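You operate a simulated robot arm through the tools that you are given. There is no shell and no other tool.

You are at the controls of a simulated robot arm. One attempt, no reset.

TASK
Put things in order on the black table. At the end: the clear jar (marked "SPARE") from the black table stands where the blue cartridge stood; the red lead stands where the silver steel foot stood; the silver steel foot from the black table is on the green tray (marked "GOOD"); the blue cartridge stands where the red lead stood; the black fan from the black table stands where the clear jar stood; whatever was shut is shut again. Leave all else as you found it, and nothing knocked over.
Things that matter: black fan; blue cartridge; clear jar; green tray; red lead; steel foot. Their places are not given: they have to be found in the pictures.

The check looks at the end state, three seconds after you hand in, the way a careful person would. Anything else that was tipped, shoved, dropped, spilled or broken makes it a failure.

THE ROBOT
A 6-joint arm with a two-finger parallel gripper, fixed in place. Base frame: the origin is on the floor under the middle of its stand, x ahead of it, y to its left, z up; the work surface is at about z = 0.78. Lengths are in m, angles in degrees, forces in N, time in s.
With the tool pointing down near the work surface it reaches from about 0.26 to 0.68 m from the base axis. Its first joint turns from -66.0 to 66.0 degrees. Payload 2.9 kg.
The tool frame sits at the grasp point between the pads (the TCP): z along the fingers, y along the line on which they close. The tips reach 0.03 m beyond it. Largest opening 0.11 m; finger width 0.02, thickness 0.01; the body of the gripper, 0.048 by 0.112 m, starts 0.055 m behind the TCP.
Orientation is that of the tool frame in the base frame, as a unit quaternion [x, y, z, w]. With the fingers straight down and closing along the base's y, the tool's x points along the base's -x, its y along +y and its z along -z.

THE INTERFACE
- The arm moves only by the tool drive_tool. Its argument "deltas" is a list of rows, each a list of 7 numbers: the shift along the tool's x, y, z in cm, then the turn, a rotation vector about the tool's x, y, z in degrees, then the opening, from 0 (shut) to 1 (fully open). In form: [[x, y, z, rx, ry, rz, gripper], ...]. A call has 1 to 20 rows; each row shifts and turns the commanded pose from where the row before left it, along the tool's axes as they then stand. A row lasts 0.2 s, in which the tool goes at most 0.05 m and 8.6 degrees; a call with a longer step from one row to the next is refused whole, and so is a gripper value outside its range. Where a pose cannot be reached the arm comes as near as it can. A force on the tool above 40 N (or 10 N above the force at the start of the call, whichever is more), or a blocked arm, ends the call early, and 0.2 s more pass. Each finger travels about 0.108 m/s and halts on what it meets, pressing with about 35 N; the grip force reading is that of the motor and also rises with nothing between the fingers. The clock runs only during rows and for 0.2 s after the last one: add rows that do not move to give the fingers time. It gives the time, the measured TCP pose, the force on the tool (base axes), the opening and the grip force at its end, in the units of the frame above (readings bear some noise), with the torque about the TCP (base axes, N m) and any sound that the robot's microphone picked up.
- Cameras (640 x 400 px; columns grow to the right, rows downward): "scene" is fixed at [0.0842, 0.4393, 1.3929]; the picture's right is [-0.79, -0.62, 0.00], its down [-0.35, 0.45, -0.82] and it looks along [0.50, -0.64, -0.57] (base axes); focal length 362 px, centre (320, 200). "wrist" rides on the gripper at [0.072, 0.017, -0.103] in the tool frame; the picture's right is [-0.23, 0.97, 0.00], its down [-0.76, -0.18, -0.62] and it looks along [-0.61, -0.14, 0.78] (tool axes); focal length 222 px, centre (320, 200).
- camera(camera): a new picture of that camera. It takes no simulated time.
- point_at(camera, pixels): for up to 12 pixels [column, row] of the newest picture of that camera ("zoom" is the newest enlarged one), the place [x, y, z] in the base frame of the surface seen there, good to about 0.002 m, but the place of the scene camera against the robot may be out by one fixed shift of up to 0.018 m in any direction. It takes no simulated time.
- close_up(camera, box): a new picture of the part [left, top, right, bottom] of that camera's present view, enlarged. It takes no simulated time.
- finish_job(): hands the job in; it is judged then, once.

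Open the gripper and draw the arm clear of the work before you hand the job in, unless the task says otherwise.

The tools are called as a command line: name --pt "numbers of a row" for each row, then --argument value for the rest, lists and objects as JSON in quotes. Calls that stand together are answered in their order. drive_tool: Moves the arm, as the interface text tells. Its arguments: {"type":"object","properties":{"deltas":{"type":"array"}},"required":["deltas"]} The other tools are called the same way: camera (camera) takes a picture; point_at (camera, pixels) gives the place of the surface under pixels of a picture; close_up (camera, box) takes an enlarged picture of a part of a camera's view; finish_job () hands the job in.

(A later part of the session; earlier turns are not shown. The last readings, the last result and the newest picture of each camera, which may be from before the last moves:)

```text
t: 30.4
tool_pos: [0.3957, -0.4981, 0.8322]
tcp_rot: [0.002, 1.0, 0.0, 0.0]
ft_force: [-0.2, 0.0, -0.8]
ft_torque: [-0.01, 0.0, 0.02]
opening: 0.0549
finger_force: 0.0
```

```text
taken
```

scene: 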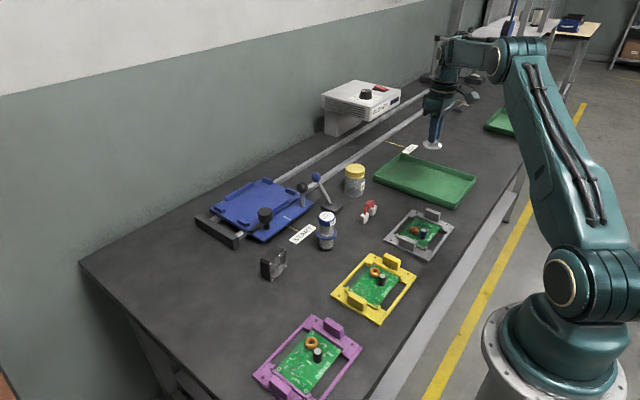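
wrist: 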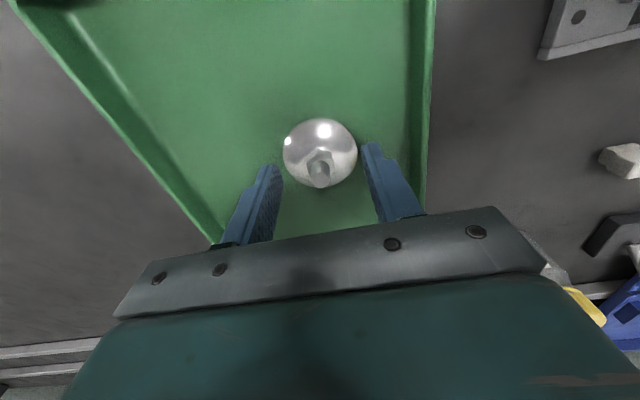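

The foot stands on the tray, free of the fingers. I raise straight up 15 cm and move over to look at the red lead.

drive_tool --pt "0 0 -2.0 0 0 0 0.5" --pt "0 0 -3.5 0 0 0 0.5" --pt "0 0 -4.5 0 0 0 0.5" --pt "0 0 -5.0 0 0 0 0.5" --pt "0.4 3.9 0 0 0 0 0.6" --pt "0.4 3.9 0 0 0 0 0.7" --pt "0.4 3.9 0 0 0 0 0.8" --pt "0.5 3.9 0 0 0 0 1" --pt "0.5 3.9 0 0 0 0 1" --pt "0.5 3.9 0 0 0 0 1" --pt "0 0 0 0 0 0 1"

camera --camera "wrist"

camera --camera "scene"

```text
t: 32.8
tool_pos: [0.3717, -0.263, 0.9818]
tcp_rot: [0.002, 1.0, 0.001, 0.0]
ft_force: [-0.8, 0.4, 0.5]
ft_torque: [0.01, -0.02, 0.03]
opening: 0.1099
finger_force: 0.0
```

```text
taken
```

wrist: 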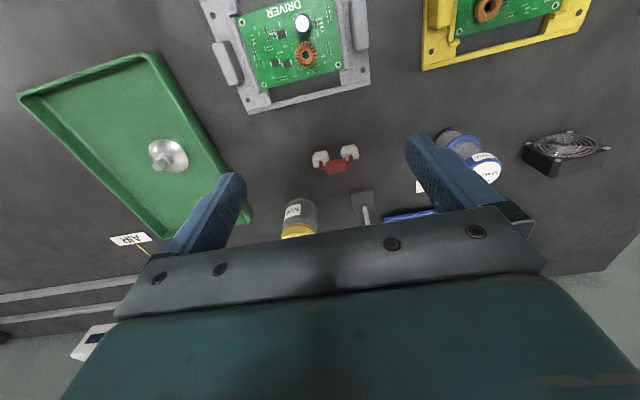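

```text
taken
```

scene: 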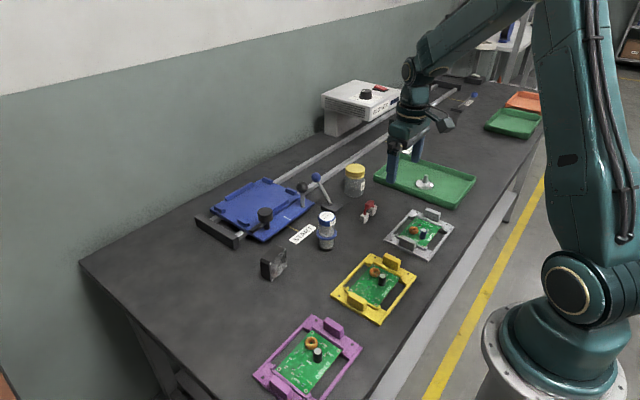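

The foot stands on the tray. The lead is at (335,160) in the wrist view; I zoom and measure its parts.

close_up --camera "wrist" --box '[303, 138, 367, 180]'

point_at --camera "zoom" --pixels '[[150, 180], [180, 180], [140, 250], [210, 250], [460, 120], [500, 190], [430, 200], [310, 260], [250, 260], [410, 250], [320, 320], [330, 230]]'

close_up --camera "scene" --box '[350, 190, 390, 230]'

```text
9.52 times, centred on (335, 159) of wrist
```

zoom: 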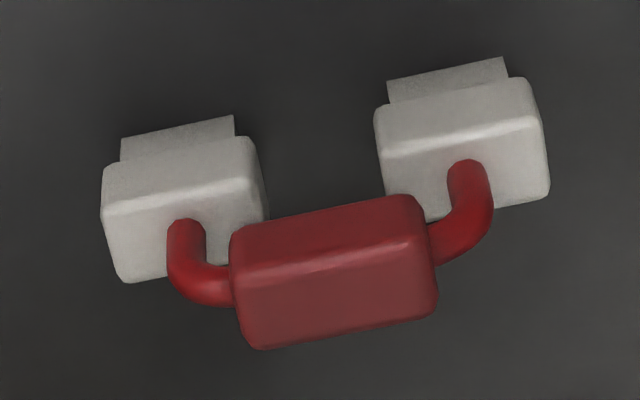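

```text
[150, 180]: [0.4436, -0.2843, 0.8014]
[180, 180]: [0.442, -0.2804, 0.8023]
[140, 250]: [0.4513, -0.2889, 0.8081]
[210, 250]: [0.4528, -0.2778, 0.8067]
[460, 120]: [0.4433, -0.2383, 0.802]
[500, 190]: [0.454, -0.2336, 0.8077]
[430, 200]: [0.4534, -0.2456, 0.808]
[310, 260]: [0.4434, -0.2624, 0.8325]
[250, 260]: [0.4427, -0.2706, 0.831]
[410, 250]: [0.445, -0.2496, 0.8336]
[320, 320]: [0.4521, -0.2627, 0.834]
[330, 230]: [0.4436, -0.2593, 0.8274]
```

```text
10.00 times, centred on (370, 210) of scene
```

zoom: 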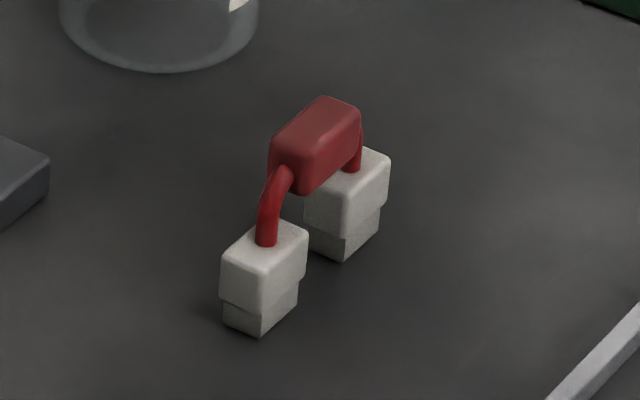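

The red grip box spans x 0.443–0.456, y -0.2725 to -0.2485, z 0.818–0.834; lead centre (0.449,-0.261). I go above it and turn +90° to close across x.

drive_tool --pt "-2.6 0.1 0.5 0 0 0 0.8" --pt "-2.6 0.1 1.0 0 0 0 0.6" --pt "-2.6 0.05 1.0 0 0 0 0.5" --pt "0 0 0 0 0 8.18 0.45" --pt "0 0 0 0 0 8.18 0.45" --pt "0 0 0 0 0 8.18 0.45" --pt "0 0 0 0 0 8.18 0.45" --pt "0 0 0 0 0 8.18 0.45" --pt "0 0 0 0 0 8.18 0.45" --pt "0 0 0 0 0 8.18 0.45" --pt "0 0 0 0 0 8.18 0.45" --pt "0 0 0 0 0 8.18 0.45" --pt "0 0 0 0 0 8.18 0.45" --pt "0 0 0 0 0 8.18 0.45" --pt "0 0 0 0 0 0 0.45"

camera --camera "wrist"

```text
t: 36.0
tool_pos: [0.4495, -0.2625, 0.9564]
tcp_rot: [0.709, 0.705, 0.0, 0.0]
ft_force: [0.4, -0.2, 1.0]
ft_torque: [0.01, 0.02, -0.02]
opening: 0.0497
finger_force: 0.1
```

```text
taken
```

wrist: 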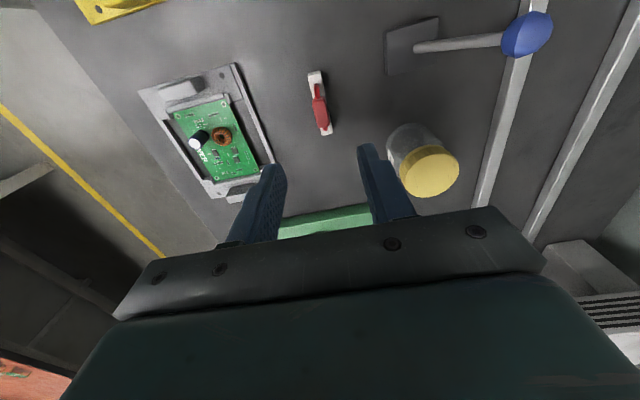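

The lead is at (320,103) between the fingers' lines. I measure its red box from this angle.

close_up --camera "wrist" --box '[288, 65, 352, 140]'

point_at --camera "wrist" --pixels '[[315, 103], [320, 103], [325, 103], [313, 80], [318, 80], [321, 118], [330, 126], [322, 127]]'

```text
5.33 times, centred on (320, 102) of wrist
```

zoom: 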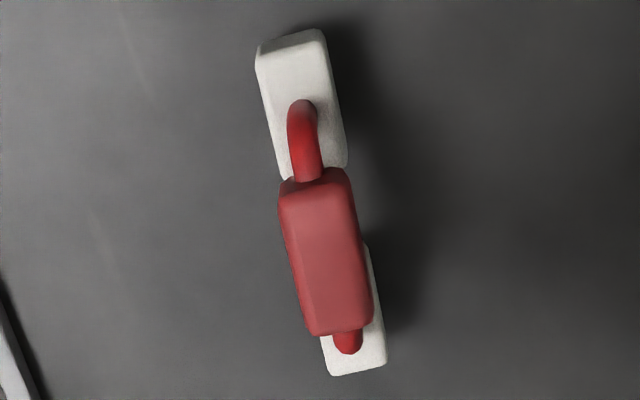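

```text
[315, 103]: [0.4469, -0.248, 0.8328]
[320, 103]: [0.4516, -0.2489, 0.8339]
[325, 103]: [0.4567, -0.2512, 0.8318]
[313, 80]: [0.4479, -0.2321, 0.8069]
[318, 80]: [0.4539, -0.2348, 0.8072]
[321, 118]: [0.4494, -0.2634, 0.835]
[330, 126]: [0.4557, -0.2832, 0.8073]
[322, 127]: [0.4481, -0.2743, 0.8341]
```

I take precise points on the red box's top edges in the zoom picture.

point_at --camera "zoom" --pixels '[[290, 240], [355, 225], [300, 290], [364, 280], [327, 250], [310, 190], [345, 325], [265, 80], [330, 80], [330, 360], [380, 350], [300, 50]]'

```text
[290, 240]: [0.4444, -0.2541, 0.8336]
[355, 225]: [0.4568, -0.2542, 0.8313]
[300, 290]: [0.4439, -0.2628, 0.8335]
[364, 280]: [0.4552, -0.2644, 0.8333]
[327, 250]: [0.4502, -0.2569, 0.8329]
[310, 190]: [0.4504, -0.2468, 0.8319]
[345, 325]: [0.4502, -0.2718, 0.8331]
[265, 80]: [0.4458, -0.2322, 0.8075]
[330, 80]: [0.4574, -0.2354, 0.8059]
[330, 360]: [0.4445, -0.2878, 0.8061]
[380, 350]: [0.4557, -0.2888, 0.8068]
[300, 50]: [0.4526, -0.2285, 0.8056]
```

Red box centre is (0.4502,-0.2595). I correct 2.5 mm in y and go down to z≈0.841 (tips at 0.811, above the plugs).

drive_tool --pt "0.25 0.06 2.5 0 0 0 0.45" --pt "0 0 3.0 0 0 0 0.45" --pt "0 0 2.5 0 0 0 0.45" --pt "0 0 1.7 0 0 0 0.45" --pt "0 0 1.2 0 0 0 0.45" --pt "0 0 0.6 0 0 0 0.45" --pt "0 0 0 0 0 0 0.45"

camera --camera "wrist"

```text
t: 37.6
tool_pos: [0.4478, -0.2575, 0.8418]
tcp_rot: [0.709, 0.706, 0.0, -0.001]
ft_force: [0.2, -0.5, -1.1]
ft_torque: [-0.01, 0.01, -0.02]
opening: 0.0495
finger_force: 0.0
```

```text
taken
```

wrist: 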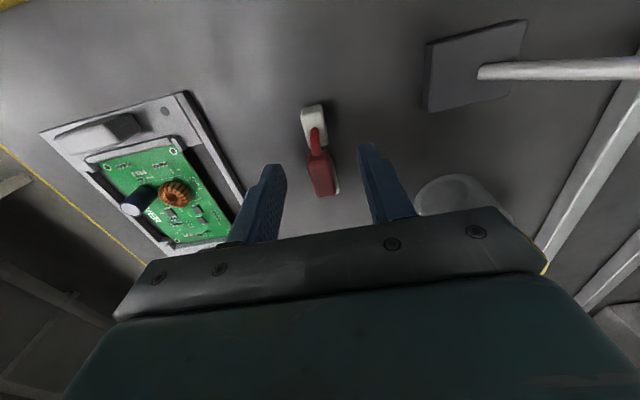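

The box sits between the fingers at (322,173). I hold still one row to get a second position reading before closing, since an off-centre squeeze could tip it.

drive_tool --pt "0 0 0 0 0 0 0.45"

point_at --camera "wrist" --pixels '[[316, 188], [333, 186], [322, 175], [308, 168], [334, 166]]'

close_up --camera "wrist" --box '[260, 90, 400, 215]'

```text
t: 38.0
tool_pos: [0.449, -0.2584, 0.8425]
tcp_rot: [0.709, 0.706, 0.0, -0.001]
ft_force: [0.0, 0.5, 0.4]
ft_torque: [-0.02, 0.03, 0.02]
opening: 0.0495
finger_force: 0.1
```

```text
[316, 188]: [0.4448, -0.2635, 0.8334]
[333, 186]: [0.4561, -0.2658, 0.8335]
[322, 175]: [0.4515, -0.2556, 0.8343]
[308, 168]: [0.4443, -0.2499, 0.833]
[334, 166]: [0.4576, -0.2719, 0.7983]
```

```text
3.20 times, centred on (330, 152) of wrist
```

zoom: 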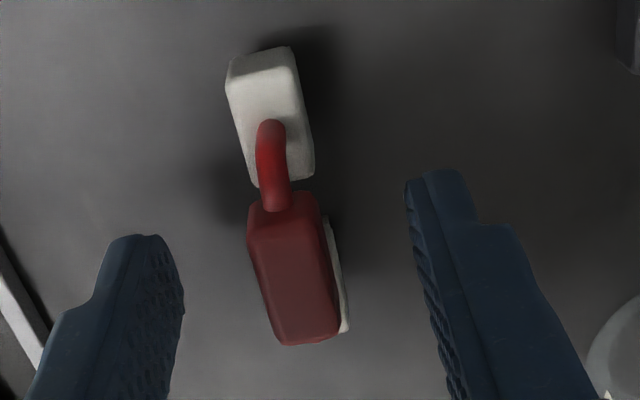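

The box centre is ~0.4504 in x against TCP ~0.449, so I shift +1 mm and close slowly in steps.

drive_tool --pt "0 0.12 0 0 0 0 0.3" --pt "0 0 0 0 0 0 0.2" --pt "0 0 0 0 0 0 0.15" --pt "0 0 0 0 0 0 0.12" --pt "0 0 0 0 0 0 0.08" --pt "0 0 0 0 0 0 0" --pt "0 0 0 0 0 0 0"

camera --camera "wrist"

```text
t: 39.6
tool_pos: [0.4485, -0.259, 0.8418]
tcp_rot: [0.708, 0.707, 0.0, 0.0]
ft_force: [0.4, 0.5, 0.0]
ft_torque: [0.0, 0.03, 0.02]
opening: 0.0124
finger_force: 35.0
```

```text
taken
```

wrist: 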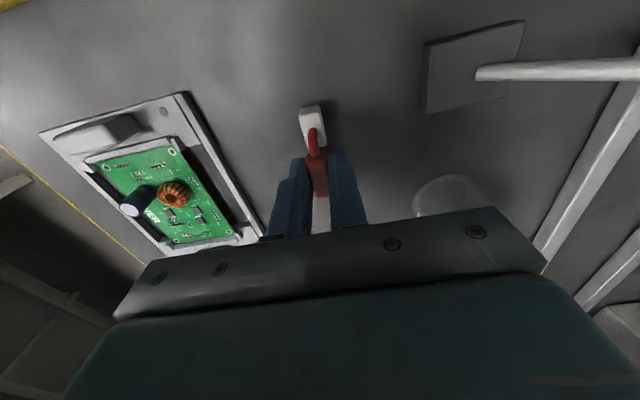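

The red box is gripped (12.4 mm). I lift it 13 cm straight up.

drive_tool --pt "0 0 -1.0 0 0 0 0" --pt "0 0 -2.5 0 0 0 0" --pt "0 0 -3.5 0 0 0 0" --pt "0 0 -4.0 0 0 0 0" --pt "0 0 -2.5 0 0 0 0" --pt "0 0 0 0 0 0 0"

camera --camera "wrist"

close_up --camera "scene" --box '[310, 130, 430, 230]'

```text
t: 41.0
tool_pos: [0.45, -0.2607, 0.9771]
tcp_rot: [0.708, 0.706, 0.0, -0.001]
ft_force: [0.6, 0.0, -0.2]
ft_torque: [0.02, -0.02, 0.02]
opening: 0.0125
finger_force: 35.2
```

```text
taken
```

wrist: 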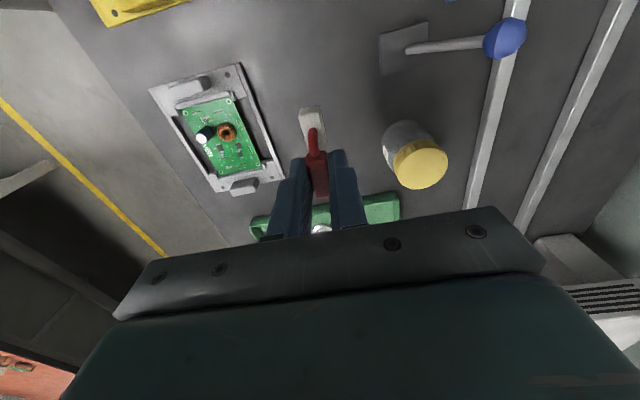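

```text
4.00 times, centred on (370, 180) of scene
```

zoom: 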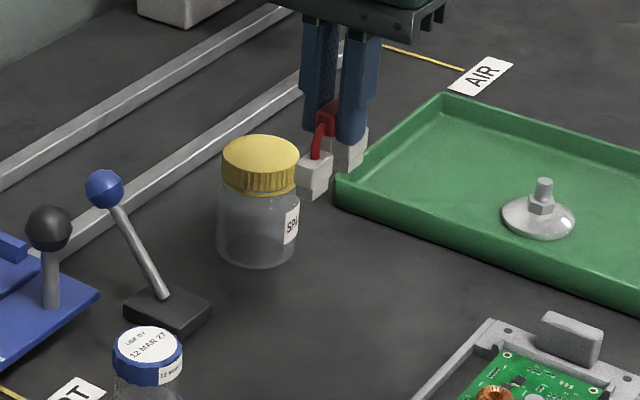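

The lead hangs straight. I carry it to above the foot's former place (0.5295,0.160).

drive_tool --pt "2.2 0.4 0 0 0 0 0" --pt "3.99 0.755 0 0 0 0 0" --pt "3.99 0.755 0 0 0 0 0" --pt "3.99 0.755 0 0 0 0 0" --pt "3.99 0.755 0 0 0 0 0" --pt "3.99 0.755 0 0 0 0 0" --pt "3.99 0.755 0 0 0 0 0" --pt "3.99 0.755 0 0 0 0 0" --pt "3.99 0.755 0 0 0 0 0" --pt "3.99 0.755 0 0 0 0 0" --pt "3.99 0.755 0 0 0 0 0" --pt "0 0 0 0 0 0 0" --pt "0 0 0 0 0 0 0"

camera --camera "wrist"

```text
t: 43.8
tool_pos: [0.5301, 0.1618, 0.9761]
tcp_rot: [0.709, 0.705, 0.0, 0.0]
ft_force: [0.1, 0.3, 0.0]
ft_torque: [0.02, -0.01, -0.03]
opening: 0.0125
finger_force: 35.0
```

```text
taken
```

wrist: 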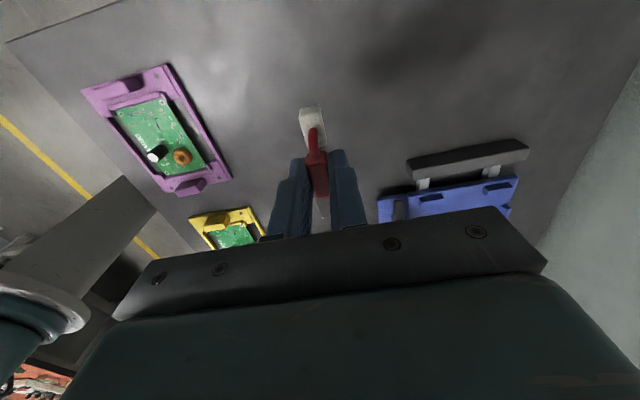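

The lead is over the place. I lower 13.2 cm, leaving about 3 mm.

drive_tool --pt "0 0 3.0 0 0 0 0" --pt "0 0 3.5 0 0 0 0" --pt "0 0 3.0 0 0 0 0" --pt "0 0 2.0 0 0 0 0" --pt "0 0 1.0 0 0 0 0" --pt "0 0 0.5 0 0 0 0" --pt "0 0 0.2 0 0 0 0" --pt "0 0 0 0 0 0 0"

drive_tool --pt "0 0 0.1 0 0 0 0" --pt "0 0 0.05 0 0 0 0" --pt "0 0 0 0 0 0 0"

camera --camera "wrist"

```text
t: 45.6
tool_pos: [0.5304, 0.1621, 0.8443]
tcp_rot: [0.708, 0.706, 0.0, 0.0]
ft_force: [-0.7, -0.3, -0.6]
ft_torque: [0.02, 0.01, 0.01]
opening: 0.0124
finger_force: 34.7
```

```text
t: 46.4
tool_pos: [0.5307, 0.161, 0.8447]
tcp_rot: [0.708, 0.706, 0.0, -0.001]
ft_force: [-0.5, -0.3, -0.3]
ft_torque: [-0.03, -0.05, 0.02]
opening: 0.0125
finger_force: 34.3
```

```text
taken
```

wrist: 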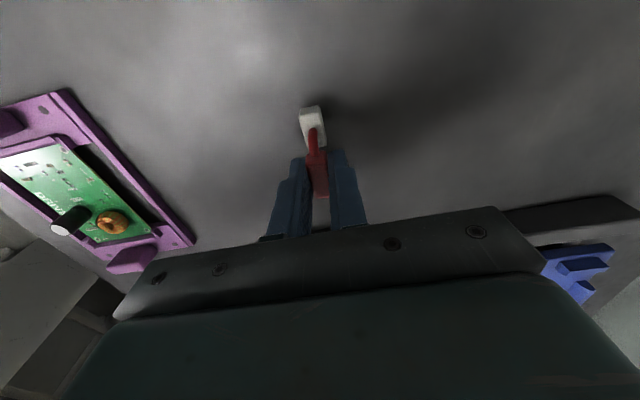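

No contact yet. I go on with 1 mm steps, checking the force.

drive_tool --pt "0 0 0.1 0 0 0 0" --pt "0 0 0 0 0 0 0"

drive_tool --pt "0 0 0.07 0 0 0 0" --pt "0 0 0 0 0 0 0"

```text
t: 47.0
tool_pos: [0.53, 0.1623, 0.8423]
tcp_rot: [0.708, 0.706, 0.0, -0.001]
ft_force: [-0.5, 0.5, -0.1]
ft_torque: [0.0, -0.01, 0.0]
opening: 0.0127
finger_force: 34.6
```

```text
t: 47.6
tool_pos: [0.5301, 0.1616, 0.8418]
tcp_rot: [0.708, 0.706, -0.001, -0.001]
ft_force: [-1.3, -0.2, 0.8]
ft_torque: [-0.02, 0.04, 0.0]
opening: 0.0126
finger_force: 34.7
```

One more fine step to confirm contact.

drive_tool --pt "0 0 0.07 0 0 0 0" --pt "0 0 0 0 0 0 0"

```text
t: 48.2
tool_pos: [0.5304, 0.1623, 0.8417]
tcp_rot: [0.708, 0.706, 0.001, 0.001]
ft_force: [-0.8, -1.7, 10.7]
ft_torque: [-0.07, 0.12, 0.02]
opening: 0.0123
finger_force: 34.8
```

10.7 N: firmly on the table. I ease up 0.5 mm and open slowly.

drive_tool --pt "0 0 -0.05 0 0 0 0" --pt "0 0 0 0 0 0 0.14" --pt "0 0 0 0 0 0 0.2" --pt "0 0 0 0 0 0 0.3" --pt "0 0 0 0 0 0 0.45" --pt "0 0 0 0 0 0 0.45"

camera --camera "wrist"

```text
t: 49.6
tool_pos: [0.5318, 0.1618, 0.8417]
tcp_rot: [0.708, 0.706, 0.0, 0.001]
ft_force: [-0.5, -0.4, 1.0]
ft_torque: [0.0, -0.02, -0.01]
opening: 0.0496
finger_force: 0.0
```

```text
taken
```

wrist: 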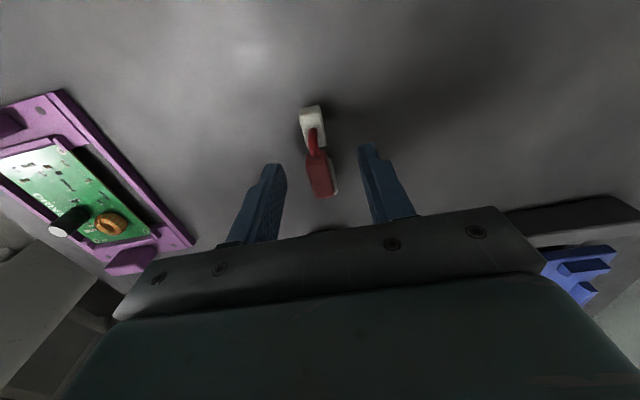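

The lead stands free between the open fingers. I raise straight up 13 cm and check its position.

drive_tool --pt "0 0 -1.0 0 0 0 0.45" --pt "0 0 -3.0 0 0 0 0.45" --pt "0 0 -4.5 0 0 0 0.45" --pt "0 0 -4.5 0 0 0 0.45" --pt "0 0 0 0 0 0 0.45"

camera --camera "wrist"

close_up --camera "scene" --box '[190, 220, 310, 320]'

```text
t: 50.8
tool_pos: [0.5306, 0.1609, 0.9723]
tcp_rot: [0.708, 0.706, 0.0, 0.0]
ft_force: [-0.6, -0.3, 0.5]
ft_torque: [0.0, -0.01, 0.0]
opening: 0.0496
finger_force: 0.0
```

```text
taken
```

wrist: 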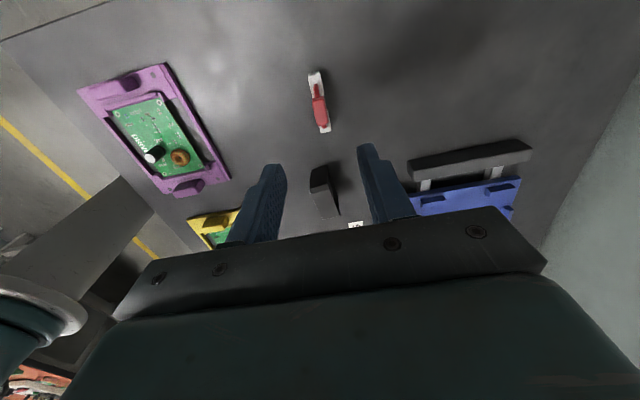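

```text
4.00 times, centred on (250, 270) of scene
```

zoom: 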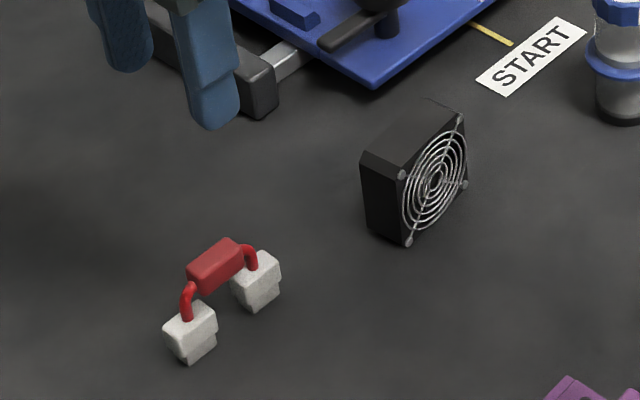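

The lead stands upright. I measure its final place and also the fan from here (fan top near (322,180)).

close_up --camera "wrist" --box '[288, 65, 352, 140]'

point_at --camera "zoom" --pixels '[[290, 240], [355, 225], [300, 290], [362, 280], [265, 80], [325, 80], [330, 355], [378, 350], [300, 50], [355, 370]]'

```text
5.33 times, centred on (320, 102) of wrist
```

zoom: 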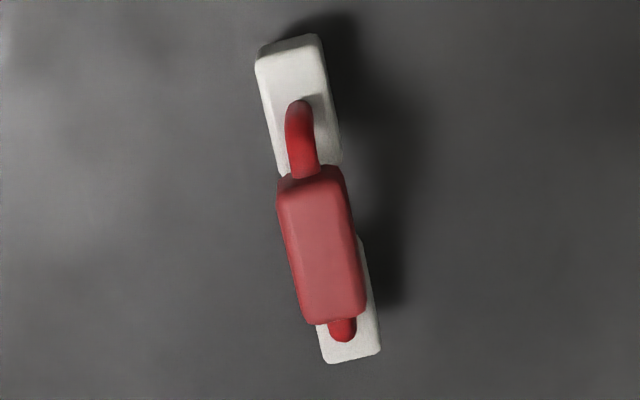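

```text
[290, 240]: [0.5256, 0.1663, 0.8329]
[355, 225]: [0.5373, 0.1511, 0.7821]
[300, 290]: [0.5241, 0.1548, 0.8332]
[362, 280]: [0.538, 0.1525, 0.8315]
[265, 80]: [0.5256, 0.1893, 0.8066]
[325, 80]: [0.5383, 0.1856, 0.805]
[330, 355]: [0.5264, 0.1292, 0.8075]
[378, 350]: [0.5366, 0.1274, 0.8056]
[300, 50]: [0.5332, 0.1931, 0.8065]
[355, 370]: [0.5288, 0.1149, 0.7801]
```

The lead's centre is about (0.531,0.161), within 2 mm of the foot's place. Next the cartridge: I move to (0.38,-0.09) and turn back -90° to view it.

drive_tool --pt "-3.6 -2.14 -0.4 0 0 0 0.6" --pt "-3.6 -2.14 -0.4 0 0 0 0.8" --pt "-3.6 -2.14 -0.4 0 0 0 1" --pt "-3.6 -2.14 -0.4 0 0 0 1" --pt "-3.6 -2.14 -0.4 0 0 0 1" --pt "-3.6 -2.14 0 0 0 0 1" --pt "-3.5 -2.14 0 0 0 0 1" --pt "0 0 0 0 0 -8.18 1" --pt "0 0 0 0 0 -8.18 1" --pt "0 0 0 0 0 -8.18 1" --pt "0 0 0 0 0 -8.18 1" --pt "0 0 0 0 0 -8.18 1" --pt "0 0 0 0 0 -8.18 1" --pt "0 0 0 0 0 -8.18 1" --pt "0 0 0 0 0 -8.18 1" --pt "0 0 0 0 0 -8.18 1" --pt "0 0 0 0 0 -8.18 1" --pt "0 0 0 0 0 -8.18 1" --pt "0 0 0 0 0 0 1"

camera --camera "wrist"

```text
t: 54.8
tool_pos: [0.3798, -0.0892, 0.9919]
tcp_rot: [0.001, 1.0, 0.0, 0.0]
ft_force: [0.6, -0.4, 0.9]
ft_torque: [-0.01, -0.03, -0.02]
opening: 0.1098
finger_force: 0.1
```

```text
taken
```

wrist: 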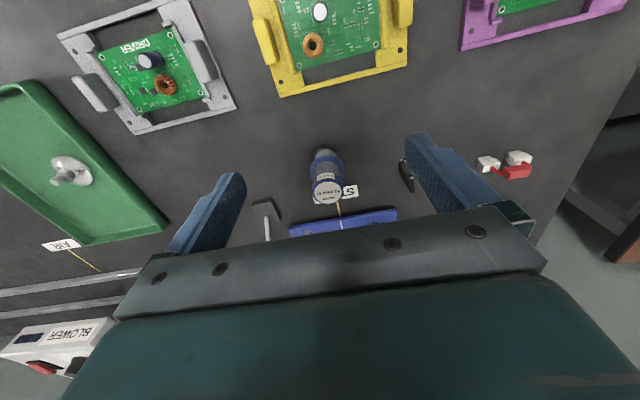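

The cartridge is at (326,178). I zoom on it in both views to plan the grip.

close_up --camera "wrist" --box '[294, 140, 358, 210]'

point_at --camera "zoom" --pixels '[[325, 290], [245, 295], [405, 280], [325, 345], [320, 235], [320, 200], [250, 150], [395, 150], [310, 130], [310, 75], [270, 80], [340, 60]]'

close_up --camera "scene" --box '[302, 200, 352, 260]'

point_at --camera "zoom" --pixels '[[320, 60], [320, 100], [320, 150], [320, 200], [320, 230], [320, 260], [320, 300], [320, 330], [320, 350]]'

```text
5.71 times, centred on (326, 175) of wrist
```

zoom: 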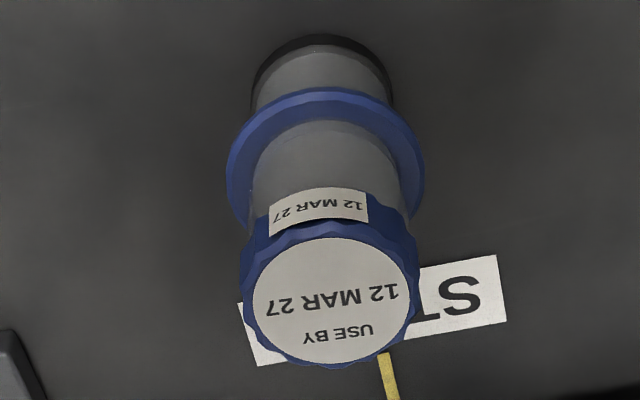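

```text
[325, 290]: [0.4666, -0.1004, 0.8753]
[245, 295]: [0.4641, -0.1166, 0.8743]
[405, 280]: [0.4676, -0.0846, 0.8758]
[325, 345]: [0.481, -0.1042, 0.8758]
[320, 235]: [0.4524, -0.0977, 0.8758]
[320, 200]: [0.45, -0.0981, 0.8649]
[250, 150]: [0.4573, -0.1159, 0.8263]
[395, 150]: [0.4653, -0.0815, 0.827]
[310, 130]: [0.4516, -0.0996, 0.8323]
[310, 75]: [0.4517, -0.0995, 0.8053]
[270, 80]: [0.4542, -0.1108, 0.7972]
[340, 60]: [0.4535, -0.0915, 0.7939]
```

```text
6.67 times, centred on (327, 230) of scene
```

zoom: 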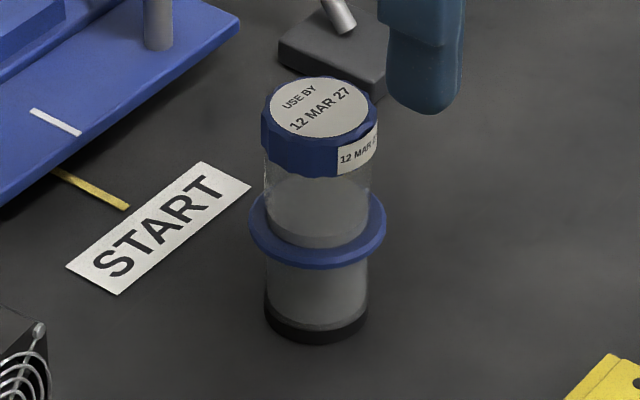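

```text
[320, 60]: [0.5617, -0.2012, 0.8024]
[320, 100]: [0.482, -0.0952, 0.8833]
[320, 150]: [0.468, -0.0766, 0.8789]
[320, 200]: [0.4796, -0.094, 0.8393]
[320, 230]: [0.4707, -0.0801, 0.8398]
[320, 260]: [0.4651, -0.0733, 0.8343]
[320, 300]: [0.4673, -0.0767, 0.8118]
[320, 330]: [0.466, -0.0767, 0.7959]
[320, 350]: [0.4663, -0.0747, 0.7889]
```

Cartridge axis (0.4666,-0.1005), top z=0.8755, blue cap 0.860–0.8755 above a ring at ~0.83. I'll grip the cap with tips kept above the ring; first I go above it.

drive_tool --pt "-2.9 -0.38 1.0 0 0 0 0.8" --pt "-2.9 -0.38 1.0 0 0 0 0.6" --pt "-2.88 -0.37 1.0 0 0 0 0.6" --pt "0 0 0 0 0 0 0.6" --pt "0 0 0 0 0 0 0.6"

camera --camera "wrist"

```text
t: 56.0
tool_pos: [0.4661, -0.1009, 0.963]
tcp_rot: [0.002, 1.0, 0.0, 0.0]
ft_force: [-0.7, 0.3, 0.3]
ft_torque: [-0.02, -0.01, -0.01]
opening: 0.0665
finger_force: 0.0
```

```text
taken
```

wrist: 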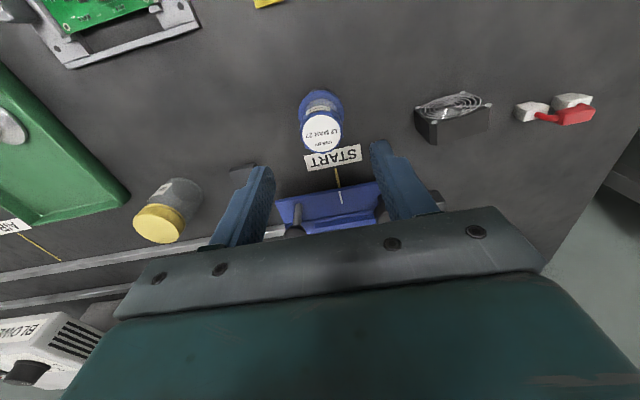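

I re-measure the cap top near (321,133) before going down.

close_up --camera "wrist" --box '[290, 85, 354, 160]'

point_at --camera "zoom" --pixels '[[330, 255], [225, 262], [430, 250], [330, 340], [325, 170], [222, 130], [435, 130], [325, 60]]'

```text
5.33 times, centred on (322, 122) of wrist
```

zoom: 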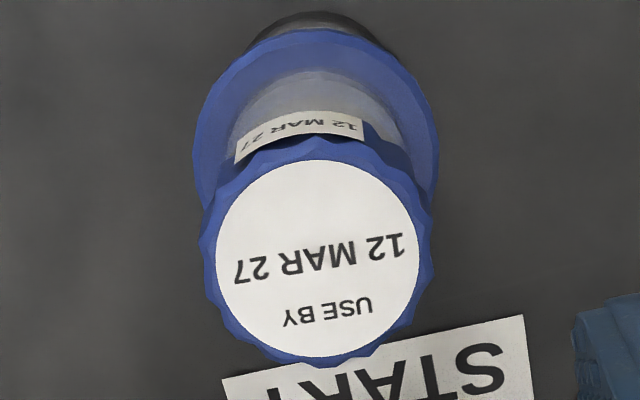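

```text
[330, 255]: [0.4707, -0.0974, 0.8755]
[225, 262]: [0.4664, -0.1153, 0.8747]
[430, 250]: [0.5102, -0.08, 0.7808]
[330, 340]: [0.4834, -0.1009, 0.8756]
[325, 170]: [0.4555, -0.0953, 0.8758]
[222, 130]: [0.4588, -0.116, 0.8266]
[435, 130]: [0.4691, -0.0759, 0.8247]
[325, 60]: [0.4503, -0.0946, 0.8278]
```

Cap disc centre is (0.4695,-0.0995). I correct the position and go down to z≈0.869.

drive_tool --pt "-0.34 0.14 1.5 0 0 0 0.6" --pt "0 0 2.5 0 0 0 0.6" --pt "0 0 2.5 0 0 0 0.6" --pt "0 0 1.7 0 0 0 0.6" --pt "0 0 1.2 0 0 0 0.6" --pt "0 0 0 0 0 0 0.6" --pt "0 0 0 0 0 0 0.6"

camera --camera "wrist"

close_up --camera "scene" --box '[290, 180, 370, 260]'

```text
t: 57.6
tool_pos: [0.4689, -0.0999, 0.8679]
tcp_rot: [0.002, 1.0, 0.0, 0.0]
ft_force: [-0.2, 0.1, 0.0]
ft_torque: [-0.01, -0.05, -0.02]
opening: 0.0659
finger_force: 0.1
```

```text
taken
```

wrist: 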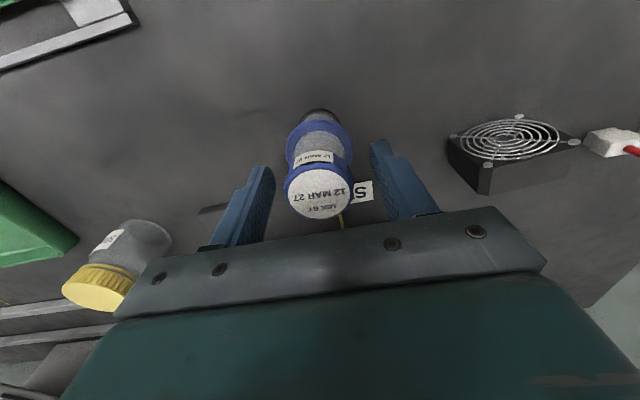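

```text
5.00 times, centred on (330, 220) of scene
```

zoom: 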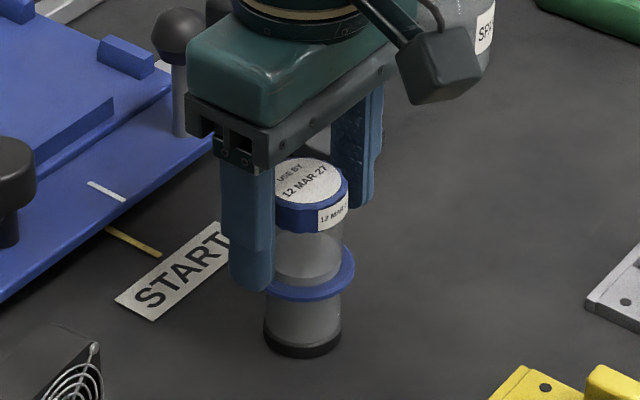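

Tips are about 6–8 mm above the ring, the cap is centred. I close slowly on the cap.

drive_tool --pt "0 0 0 0 0 0 0.45" --pt "0 0 0 0 0 0 0.36" --pt "0 0 0 0 0 0 0.32" --pt "0 0 0 0 0 0 0.28" --pt "0 0 0 0 0 0 0.2" --pt "0 0 0 0 0 0 0.1" --pt "0 0 0 0 0 0 0.1"

camera --camera "wrist"

```text
t: 59.2
tool_pos: [0.4698, -0.1002, 0.8684]
tcp_rot: [0.002, 1.0, 0.0, 0.0]
ft_force: [0.7, -1.2, 0.6]
ft_torque: [-0.06, 0.02, 0.01]
opening: 0.0371
finger_force: 34.9
```

```text
taken
```

wrist: 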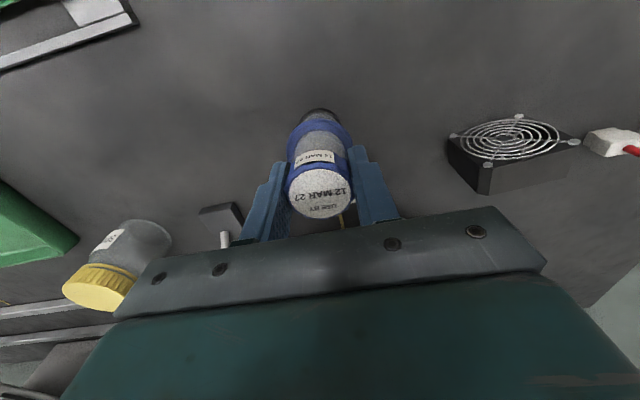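

Gripped at 37 mm on the cap, TCP z=0.868. I lift 8 cm straight and check that the whole cartridge comes along.

drive_tool --pt "0 0 -0.8 0 0 0 0.1" --pt "0 0 -1.7 0 0 0 0.1" --pt "0 0 -2.5 0 0 0 0.1" --pt "0 0 -2.0 0 0 0 0.1" --pt "0 0 -1.0 0 0 0 0.1" --pt "0 0 0 0 0 0 0.1"

camera --camera "wrist"

close_up --camera "scene" --box '[280, 130, 400, 260]'

```text
t: 60.6
tool_pos: [0.4707, -0.0993, 0.9483]
tcp_rot: [0.002, 1.0, 0.0, -0.001]
ft_force: [0.8, -0.2, -3.0]
ft_torque: [0.01, 0.0, -0.02]
opening: 0.0372
finger_force: 35.1
```

```text
taken
```

wrist: 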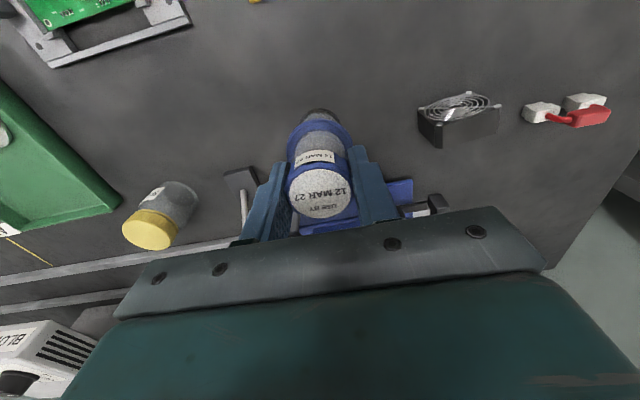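

```text
3.08 times, centred on (340, 195) of scene
```

zoom: 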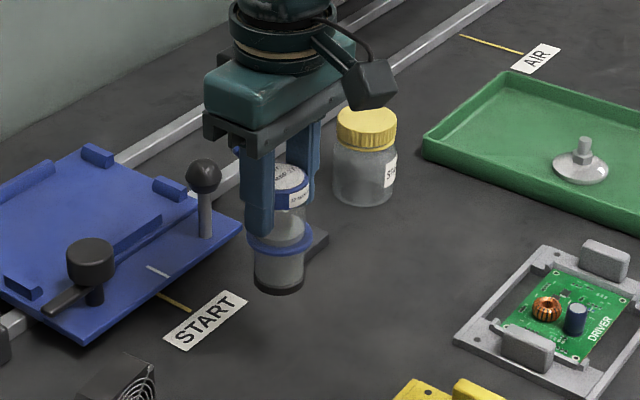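

The whole cartridge is lifted. I carry it to above the lead's former place (0.4503,-0.260).

drive_tool --pt "0.3 -1.5 0 0 0 0 0.1" --pt "0.35 -3.2 0 0 0 0 0.1" --pt "0.35 -3.3 0 0 0 0 0.1" --pt "0.35 -3.3 0 0 0 0 0.1" --pt "0.35 -3.0 0 0 0 0 0.1" --pt "0.25 -1.75 0 0 0 0 0.1" --pt "0 0 0 0 0 0 0.1" --pt "0 0 0 0 0 0 0.1"

camera --camera "wrist"

```text
t: 62.4
tool_pos: [0.4489, -0.26, 0.9479]
tcp_rot: [0.002, 1.0, 0.0, 0.0]
ft_force: [1.2, 0.0, -2.4]
ft_torque: [0.01, -0.01, -0.02]
opening: 0.0371
finger_force: 34.9
```

```text
taken
```

wrist: 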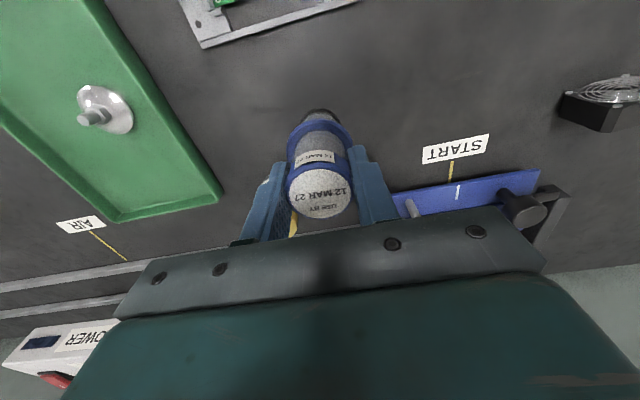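

It is over the place (0.449,-0.260). I lower 7.7 cm, then in small steps.

drive_tool --pt "-0.1 0 2.0 0 0 0 0.1" --pt "0 0 2.5 0 0 0 0.1" --pt "0 0 1.8 0 0 0 0.1" --pt "0 0 0.9 0 0 0 0.1" --pt "0 0 0.5 0 0 0 0.1" --pt "0 0 0 0 0 0 0.1"

drive_tool --pt "0 0 0.1 0 0 0 0.1" --pt "0 0 0.1 0 0 0 0.1" --pt "0 0 0 0 0 0 0.1"

```text
t: 63.8
tool_pos: [0.4512, -0.2592, 0.8714]
tcp_rot: [0.002, 1.0, 0.0, 0.0]
ft_force: [0.4, -0.4, -2.9]
ft_torque: [0.02, -0.01, -0.01]
opening: 0.0373
finger_force: 34.7
```

```text
t: 64.6
tool_pos: [0.45, -0.2595, 0.8686]
tcp_rot: [0.001, 1.0, 0.0, 0.0]
ft_force: [-0.1, 0.0, -3.8]
ft_torque: [0.0, 0.02, 0.02]
opening: 0.0373
finger_force: 34.7
```

Force still shows the full weight (-3 N), so not yet resting. I lower in smaller steps.

drive_tool --pt "0 0 0.07 0 0 0 0.1" --pt "0 0 0 0 0 0 0.1"

drive_tool --pt "0 0 0.05 0 0 0 0.1" --pt "0 0 0 0 0 0 0.1"

```text
t: 65.2
tool_pos: [0.4504, -0.2603, 0.8689]
tcp_rot: [0.002, 1.0, -0.001, 0.0]
ft_force: [0.5, -0.6, -0.1]
ft_torque: [0.08, 0.07, 0.02]
opening: 0.037
finger_force: 34.9
```

```text
t: 65.8
tool_pos: [0.4504, -0.2594, 0.8687]
tcp_rot: [0.002, 1.0, -0.001, 0.0]
ft_force: [-1.4, 1.7, 6.7]
ft_torque: [0.21, 0.15, -0.01]
opening: 0.0369
finger_force: 34.9
```

It rests on the table (6.7 N). I ease 0.4 mm and open slowly.

drive_tool --pt "0 0 -0.04 0 0 0 0.1" --pt "0 0 0 0 0 0 0.36" --pt "0 0 0 0 0 0 0.4" --pt "0 0 0 0 0 0 0.5" --pt "0 0 0 0 0 0 0.62" --pt "0 0 0 0 0 0 0.62"

camera --camera "wrist"

```text
t: 67.2
tool_pos: [0.4501, -0.2608, 0.8682]
tcp_rot: [0.003, 1.0, -0.001, 0.0]
ft_force: [0.0, 0.5, 0.9]
ft_torque: [0.0, 0.01, -0.01]
opening: 0.0681
finger_force: 0.1
```

```text
taken
```

wrist: 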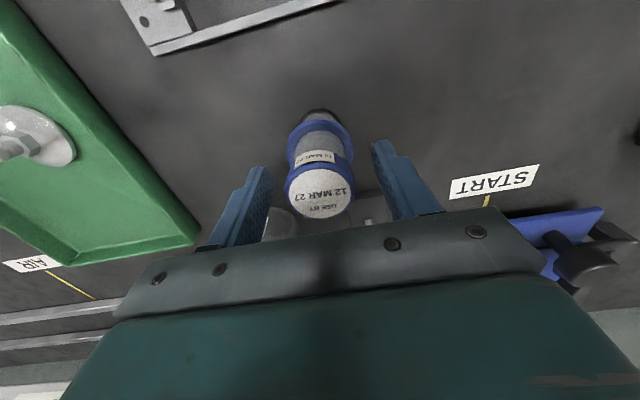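

The cartridge stands free. I raise straight up 12 cm and move toward the jar for a view.

drive_tool --pt "0 0 -1.0 0 0 0 0.62" --pt "0 0 -3.0 0 0 0 0.62" --pt "0 0 -4.0 0 0 0 0.62" --pt "0 0 -4.0 0 0 0 0.62" --pt "0 -3.7 0 0 0 0 0.8" --pt "0 -3.7 0 0 0 0 1" --pt "0 0 0 0 0 0 1" --pt "0 0 0 0 0 0 1"

camera --camera "wrist"

close_up --camera "scene" --box '[280, 130, 480, 280]'

```text
t: 69.0
tool_pos: [0.4501, -0.3328, 0.9874]
tcp_rot: [0.002, 1.0, 0.0, 0.0]
ft_force: [0.2, 1.1, 0.1]
ft_torque: [-0.01, 0.0, 0.0]
opening: 0.1099
finger_force: 0.0
```

```text
taken
```

wrist: 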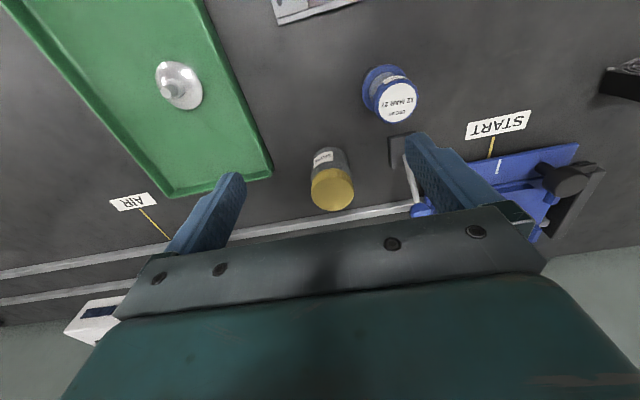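

```text
2.67 times, centred on (380, 205) of scene
```

zoom: 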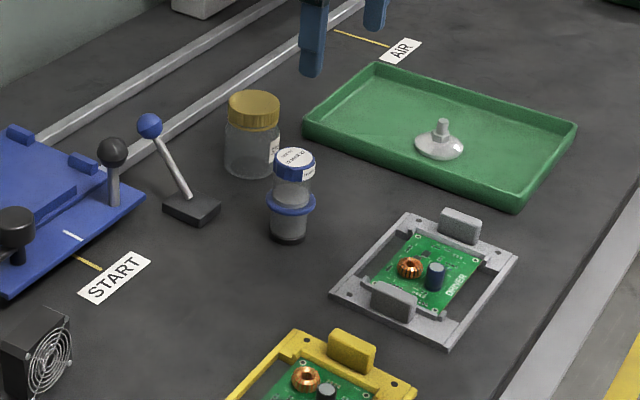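

The jar is at (332,185), the cartridge stands at the lead's old place. I measure jar and cartridge precisely.

close_up --camera "wrist" --box '[300, 140, 364, 215]'

point_at --camera "zoom" --pixels '[[330, 255], [222, 258], [438, 250], [330, 330], [325, 180], [225, 150], [420, 100], [305, 60]]'

point_at --camera "wrist" --pixels '[[397, 102], [381, 105], [414, 100], [398, 85], [399, 119], [408, 195], [395, 150], [410, 135], [420, 210], [427, 207]]'

```text
5.33 times, centred on (332, 178) of wrist
```

zoom: 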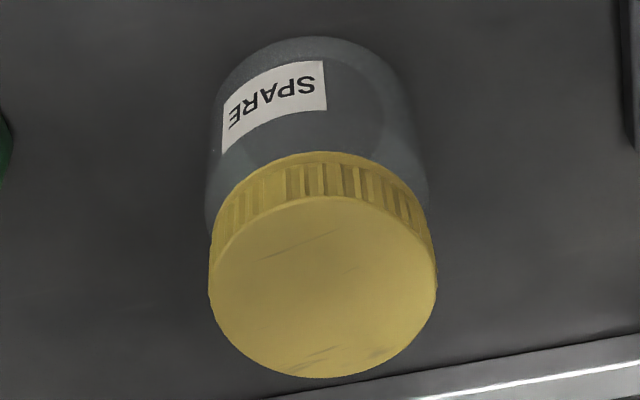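

```text
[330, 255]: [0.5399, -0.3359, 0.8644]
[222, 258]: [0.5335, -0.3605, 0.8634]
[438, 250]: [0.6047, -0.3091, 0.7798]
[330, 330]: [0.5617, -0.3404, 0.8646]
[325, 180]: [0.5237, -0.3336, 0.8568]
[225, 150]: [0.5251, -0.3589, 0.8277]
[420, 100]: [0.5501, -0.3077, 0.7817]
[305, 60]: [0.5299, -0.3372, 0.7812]
```

```text
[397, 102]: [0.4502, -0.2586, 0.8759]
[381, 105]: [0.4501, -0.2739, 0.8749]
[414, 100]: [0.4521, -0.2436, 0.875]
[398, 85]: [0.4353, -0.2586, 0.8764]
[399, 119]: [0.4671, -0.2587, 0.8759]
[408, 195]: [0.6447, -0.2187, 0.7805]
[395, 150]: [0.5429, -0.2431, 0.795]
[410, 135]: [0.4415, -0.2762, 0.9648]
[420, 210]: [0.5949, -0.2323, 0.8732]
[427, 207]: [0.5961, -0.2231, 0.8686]
```

Cartridge stands at (0.451,-0.259) upright. Jar centre is (0.549,-0.3395). I go above it with a 7.5 cm opening.

drive_tool --pt "-2.5 -0.17 0 0 0 0 0.8" --pt "-2.5 -0.17 0.4 0 0 0 0.7" --pt "-2.5 -0.17 0.6 0 0 0 0.7" --pt "-2.4 -0.16 0.6 0 0 0 0.7" --pt "0 0 0 0 0 0 0.7" --pt "0 0 0 0 0 0 0.7"

camera --camera "wrist"

```text
t: 70.4
tool_pos: [0.5497, -0.3404, 0.9712]
tcp_rot: [0.003, 1.0, 0.0, 0.0]
ft_force: [0.7, 0.0, -0.1]
ft_torque: [0.01, -0.01, 0.01]
opening: 0.0771
finger_force: 0.1
```

```text
taken
```

wrist: 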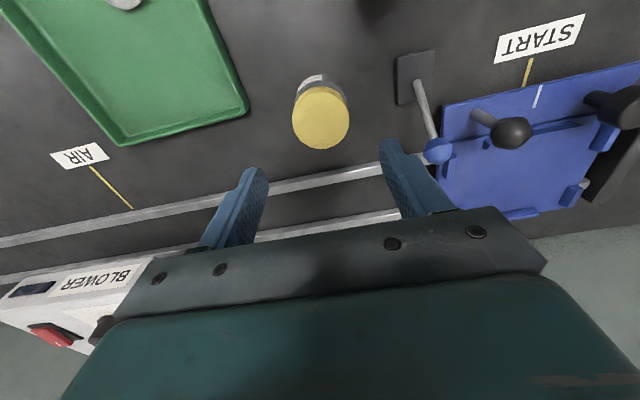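

I check the blower's and lever knob's places for clearance before lowering, and the lid once more.

point_at --camera "wrist" --pixels '[[125, 270], [60, 330], [100, 320], [439, 148], [320, 118], [293, 118], [348, 113], [322, 147], [320, 90]]'

```text
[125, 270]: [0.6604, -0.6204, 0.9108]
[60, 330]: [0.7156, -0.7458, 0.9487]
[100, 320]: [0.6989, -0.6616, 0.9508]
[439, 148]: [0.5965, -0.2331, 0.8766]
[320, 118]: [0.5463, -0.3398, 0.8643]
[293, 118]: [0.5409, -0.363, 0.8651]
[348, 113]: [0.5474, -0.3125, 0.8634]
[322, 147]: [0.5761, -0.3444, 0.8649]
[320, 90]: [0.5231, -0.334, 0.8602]
```

Blower is at y<-0.62 and the knob at (0.597,-0.233): both clear. I go down 14.7 cm to z≈0.824 around the jar body.

drive_tool --pt "0 0.08 2.5 0 0 0 0.7" --pt "0 0 3.0 0 0 0 0.7" --pt "0 0 3.0 0 0 0 0.7" --pt "0 0 2.7 0 0 0 0.7" --pt "0 0 2.0 0 0 0 0.7" --pt "0 0 1.5 0 0 0 0.7" --pt "0 0 0 0 0 0 0.7"

camera --camera "wrist"

close_up --camera "scene" --box '[300, 120, 420, 230]'

```text
t: 72.0
tool_pos: [0.5492, -0.3392, 0.8242]
tcp_rot: [0.002, 1.0, -0.001, 0.0]
ft_force: [0.9, -0.4, -0.2]
ft_torque: [0.0, 0.01, 0.01]
opening: 0.0772
finger_force: 0.1
```

```text
taken
```

wrist: 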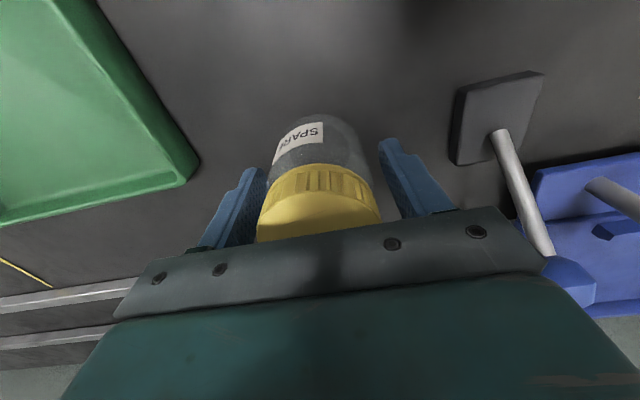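

```text
3.64 times, centred on (360, 175) of scene
```

zoom: 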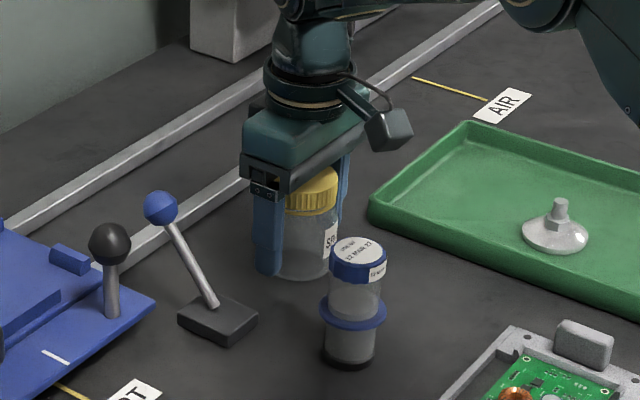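

The jar is centred between the fingers, no contact. I close slowly on its body.

drive_tool --pt "0 0 0 0 0 0 0.6" --pt "0 0 0 0 0 0 0.55" --pt "0 0 0 0 0 0 0.5" --pt "0 0 0 0 0 0 0.46" --pt "0 0 0 0 0 0 0.4" --pt "0 0 0 0 0 0 0.3" --pt "0 0 0 0 0 0 0.3"

camera --camera "wrist"

```text
t: 73.6
tool_pos: [0.5499, -0.34, 0.8241]
tcp_rot: [0.002, 1.0, -0.001, 0.0]
ft_force: [-0.4, -0.9, -0.3]
ft_torque: [-0.01, 0.03, 0.03]
opening: 0.0574
finger_force: 34.8
```

```text
taken
```

wrist: 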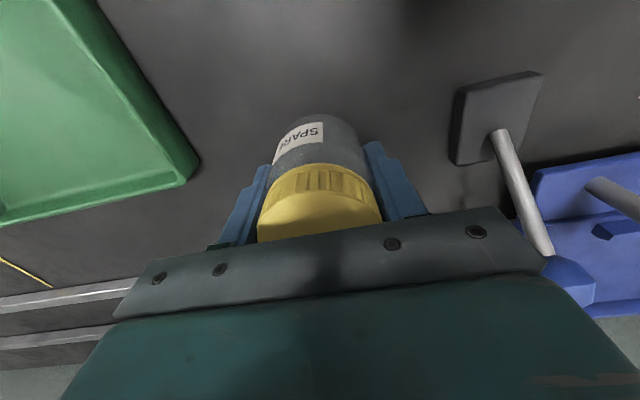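

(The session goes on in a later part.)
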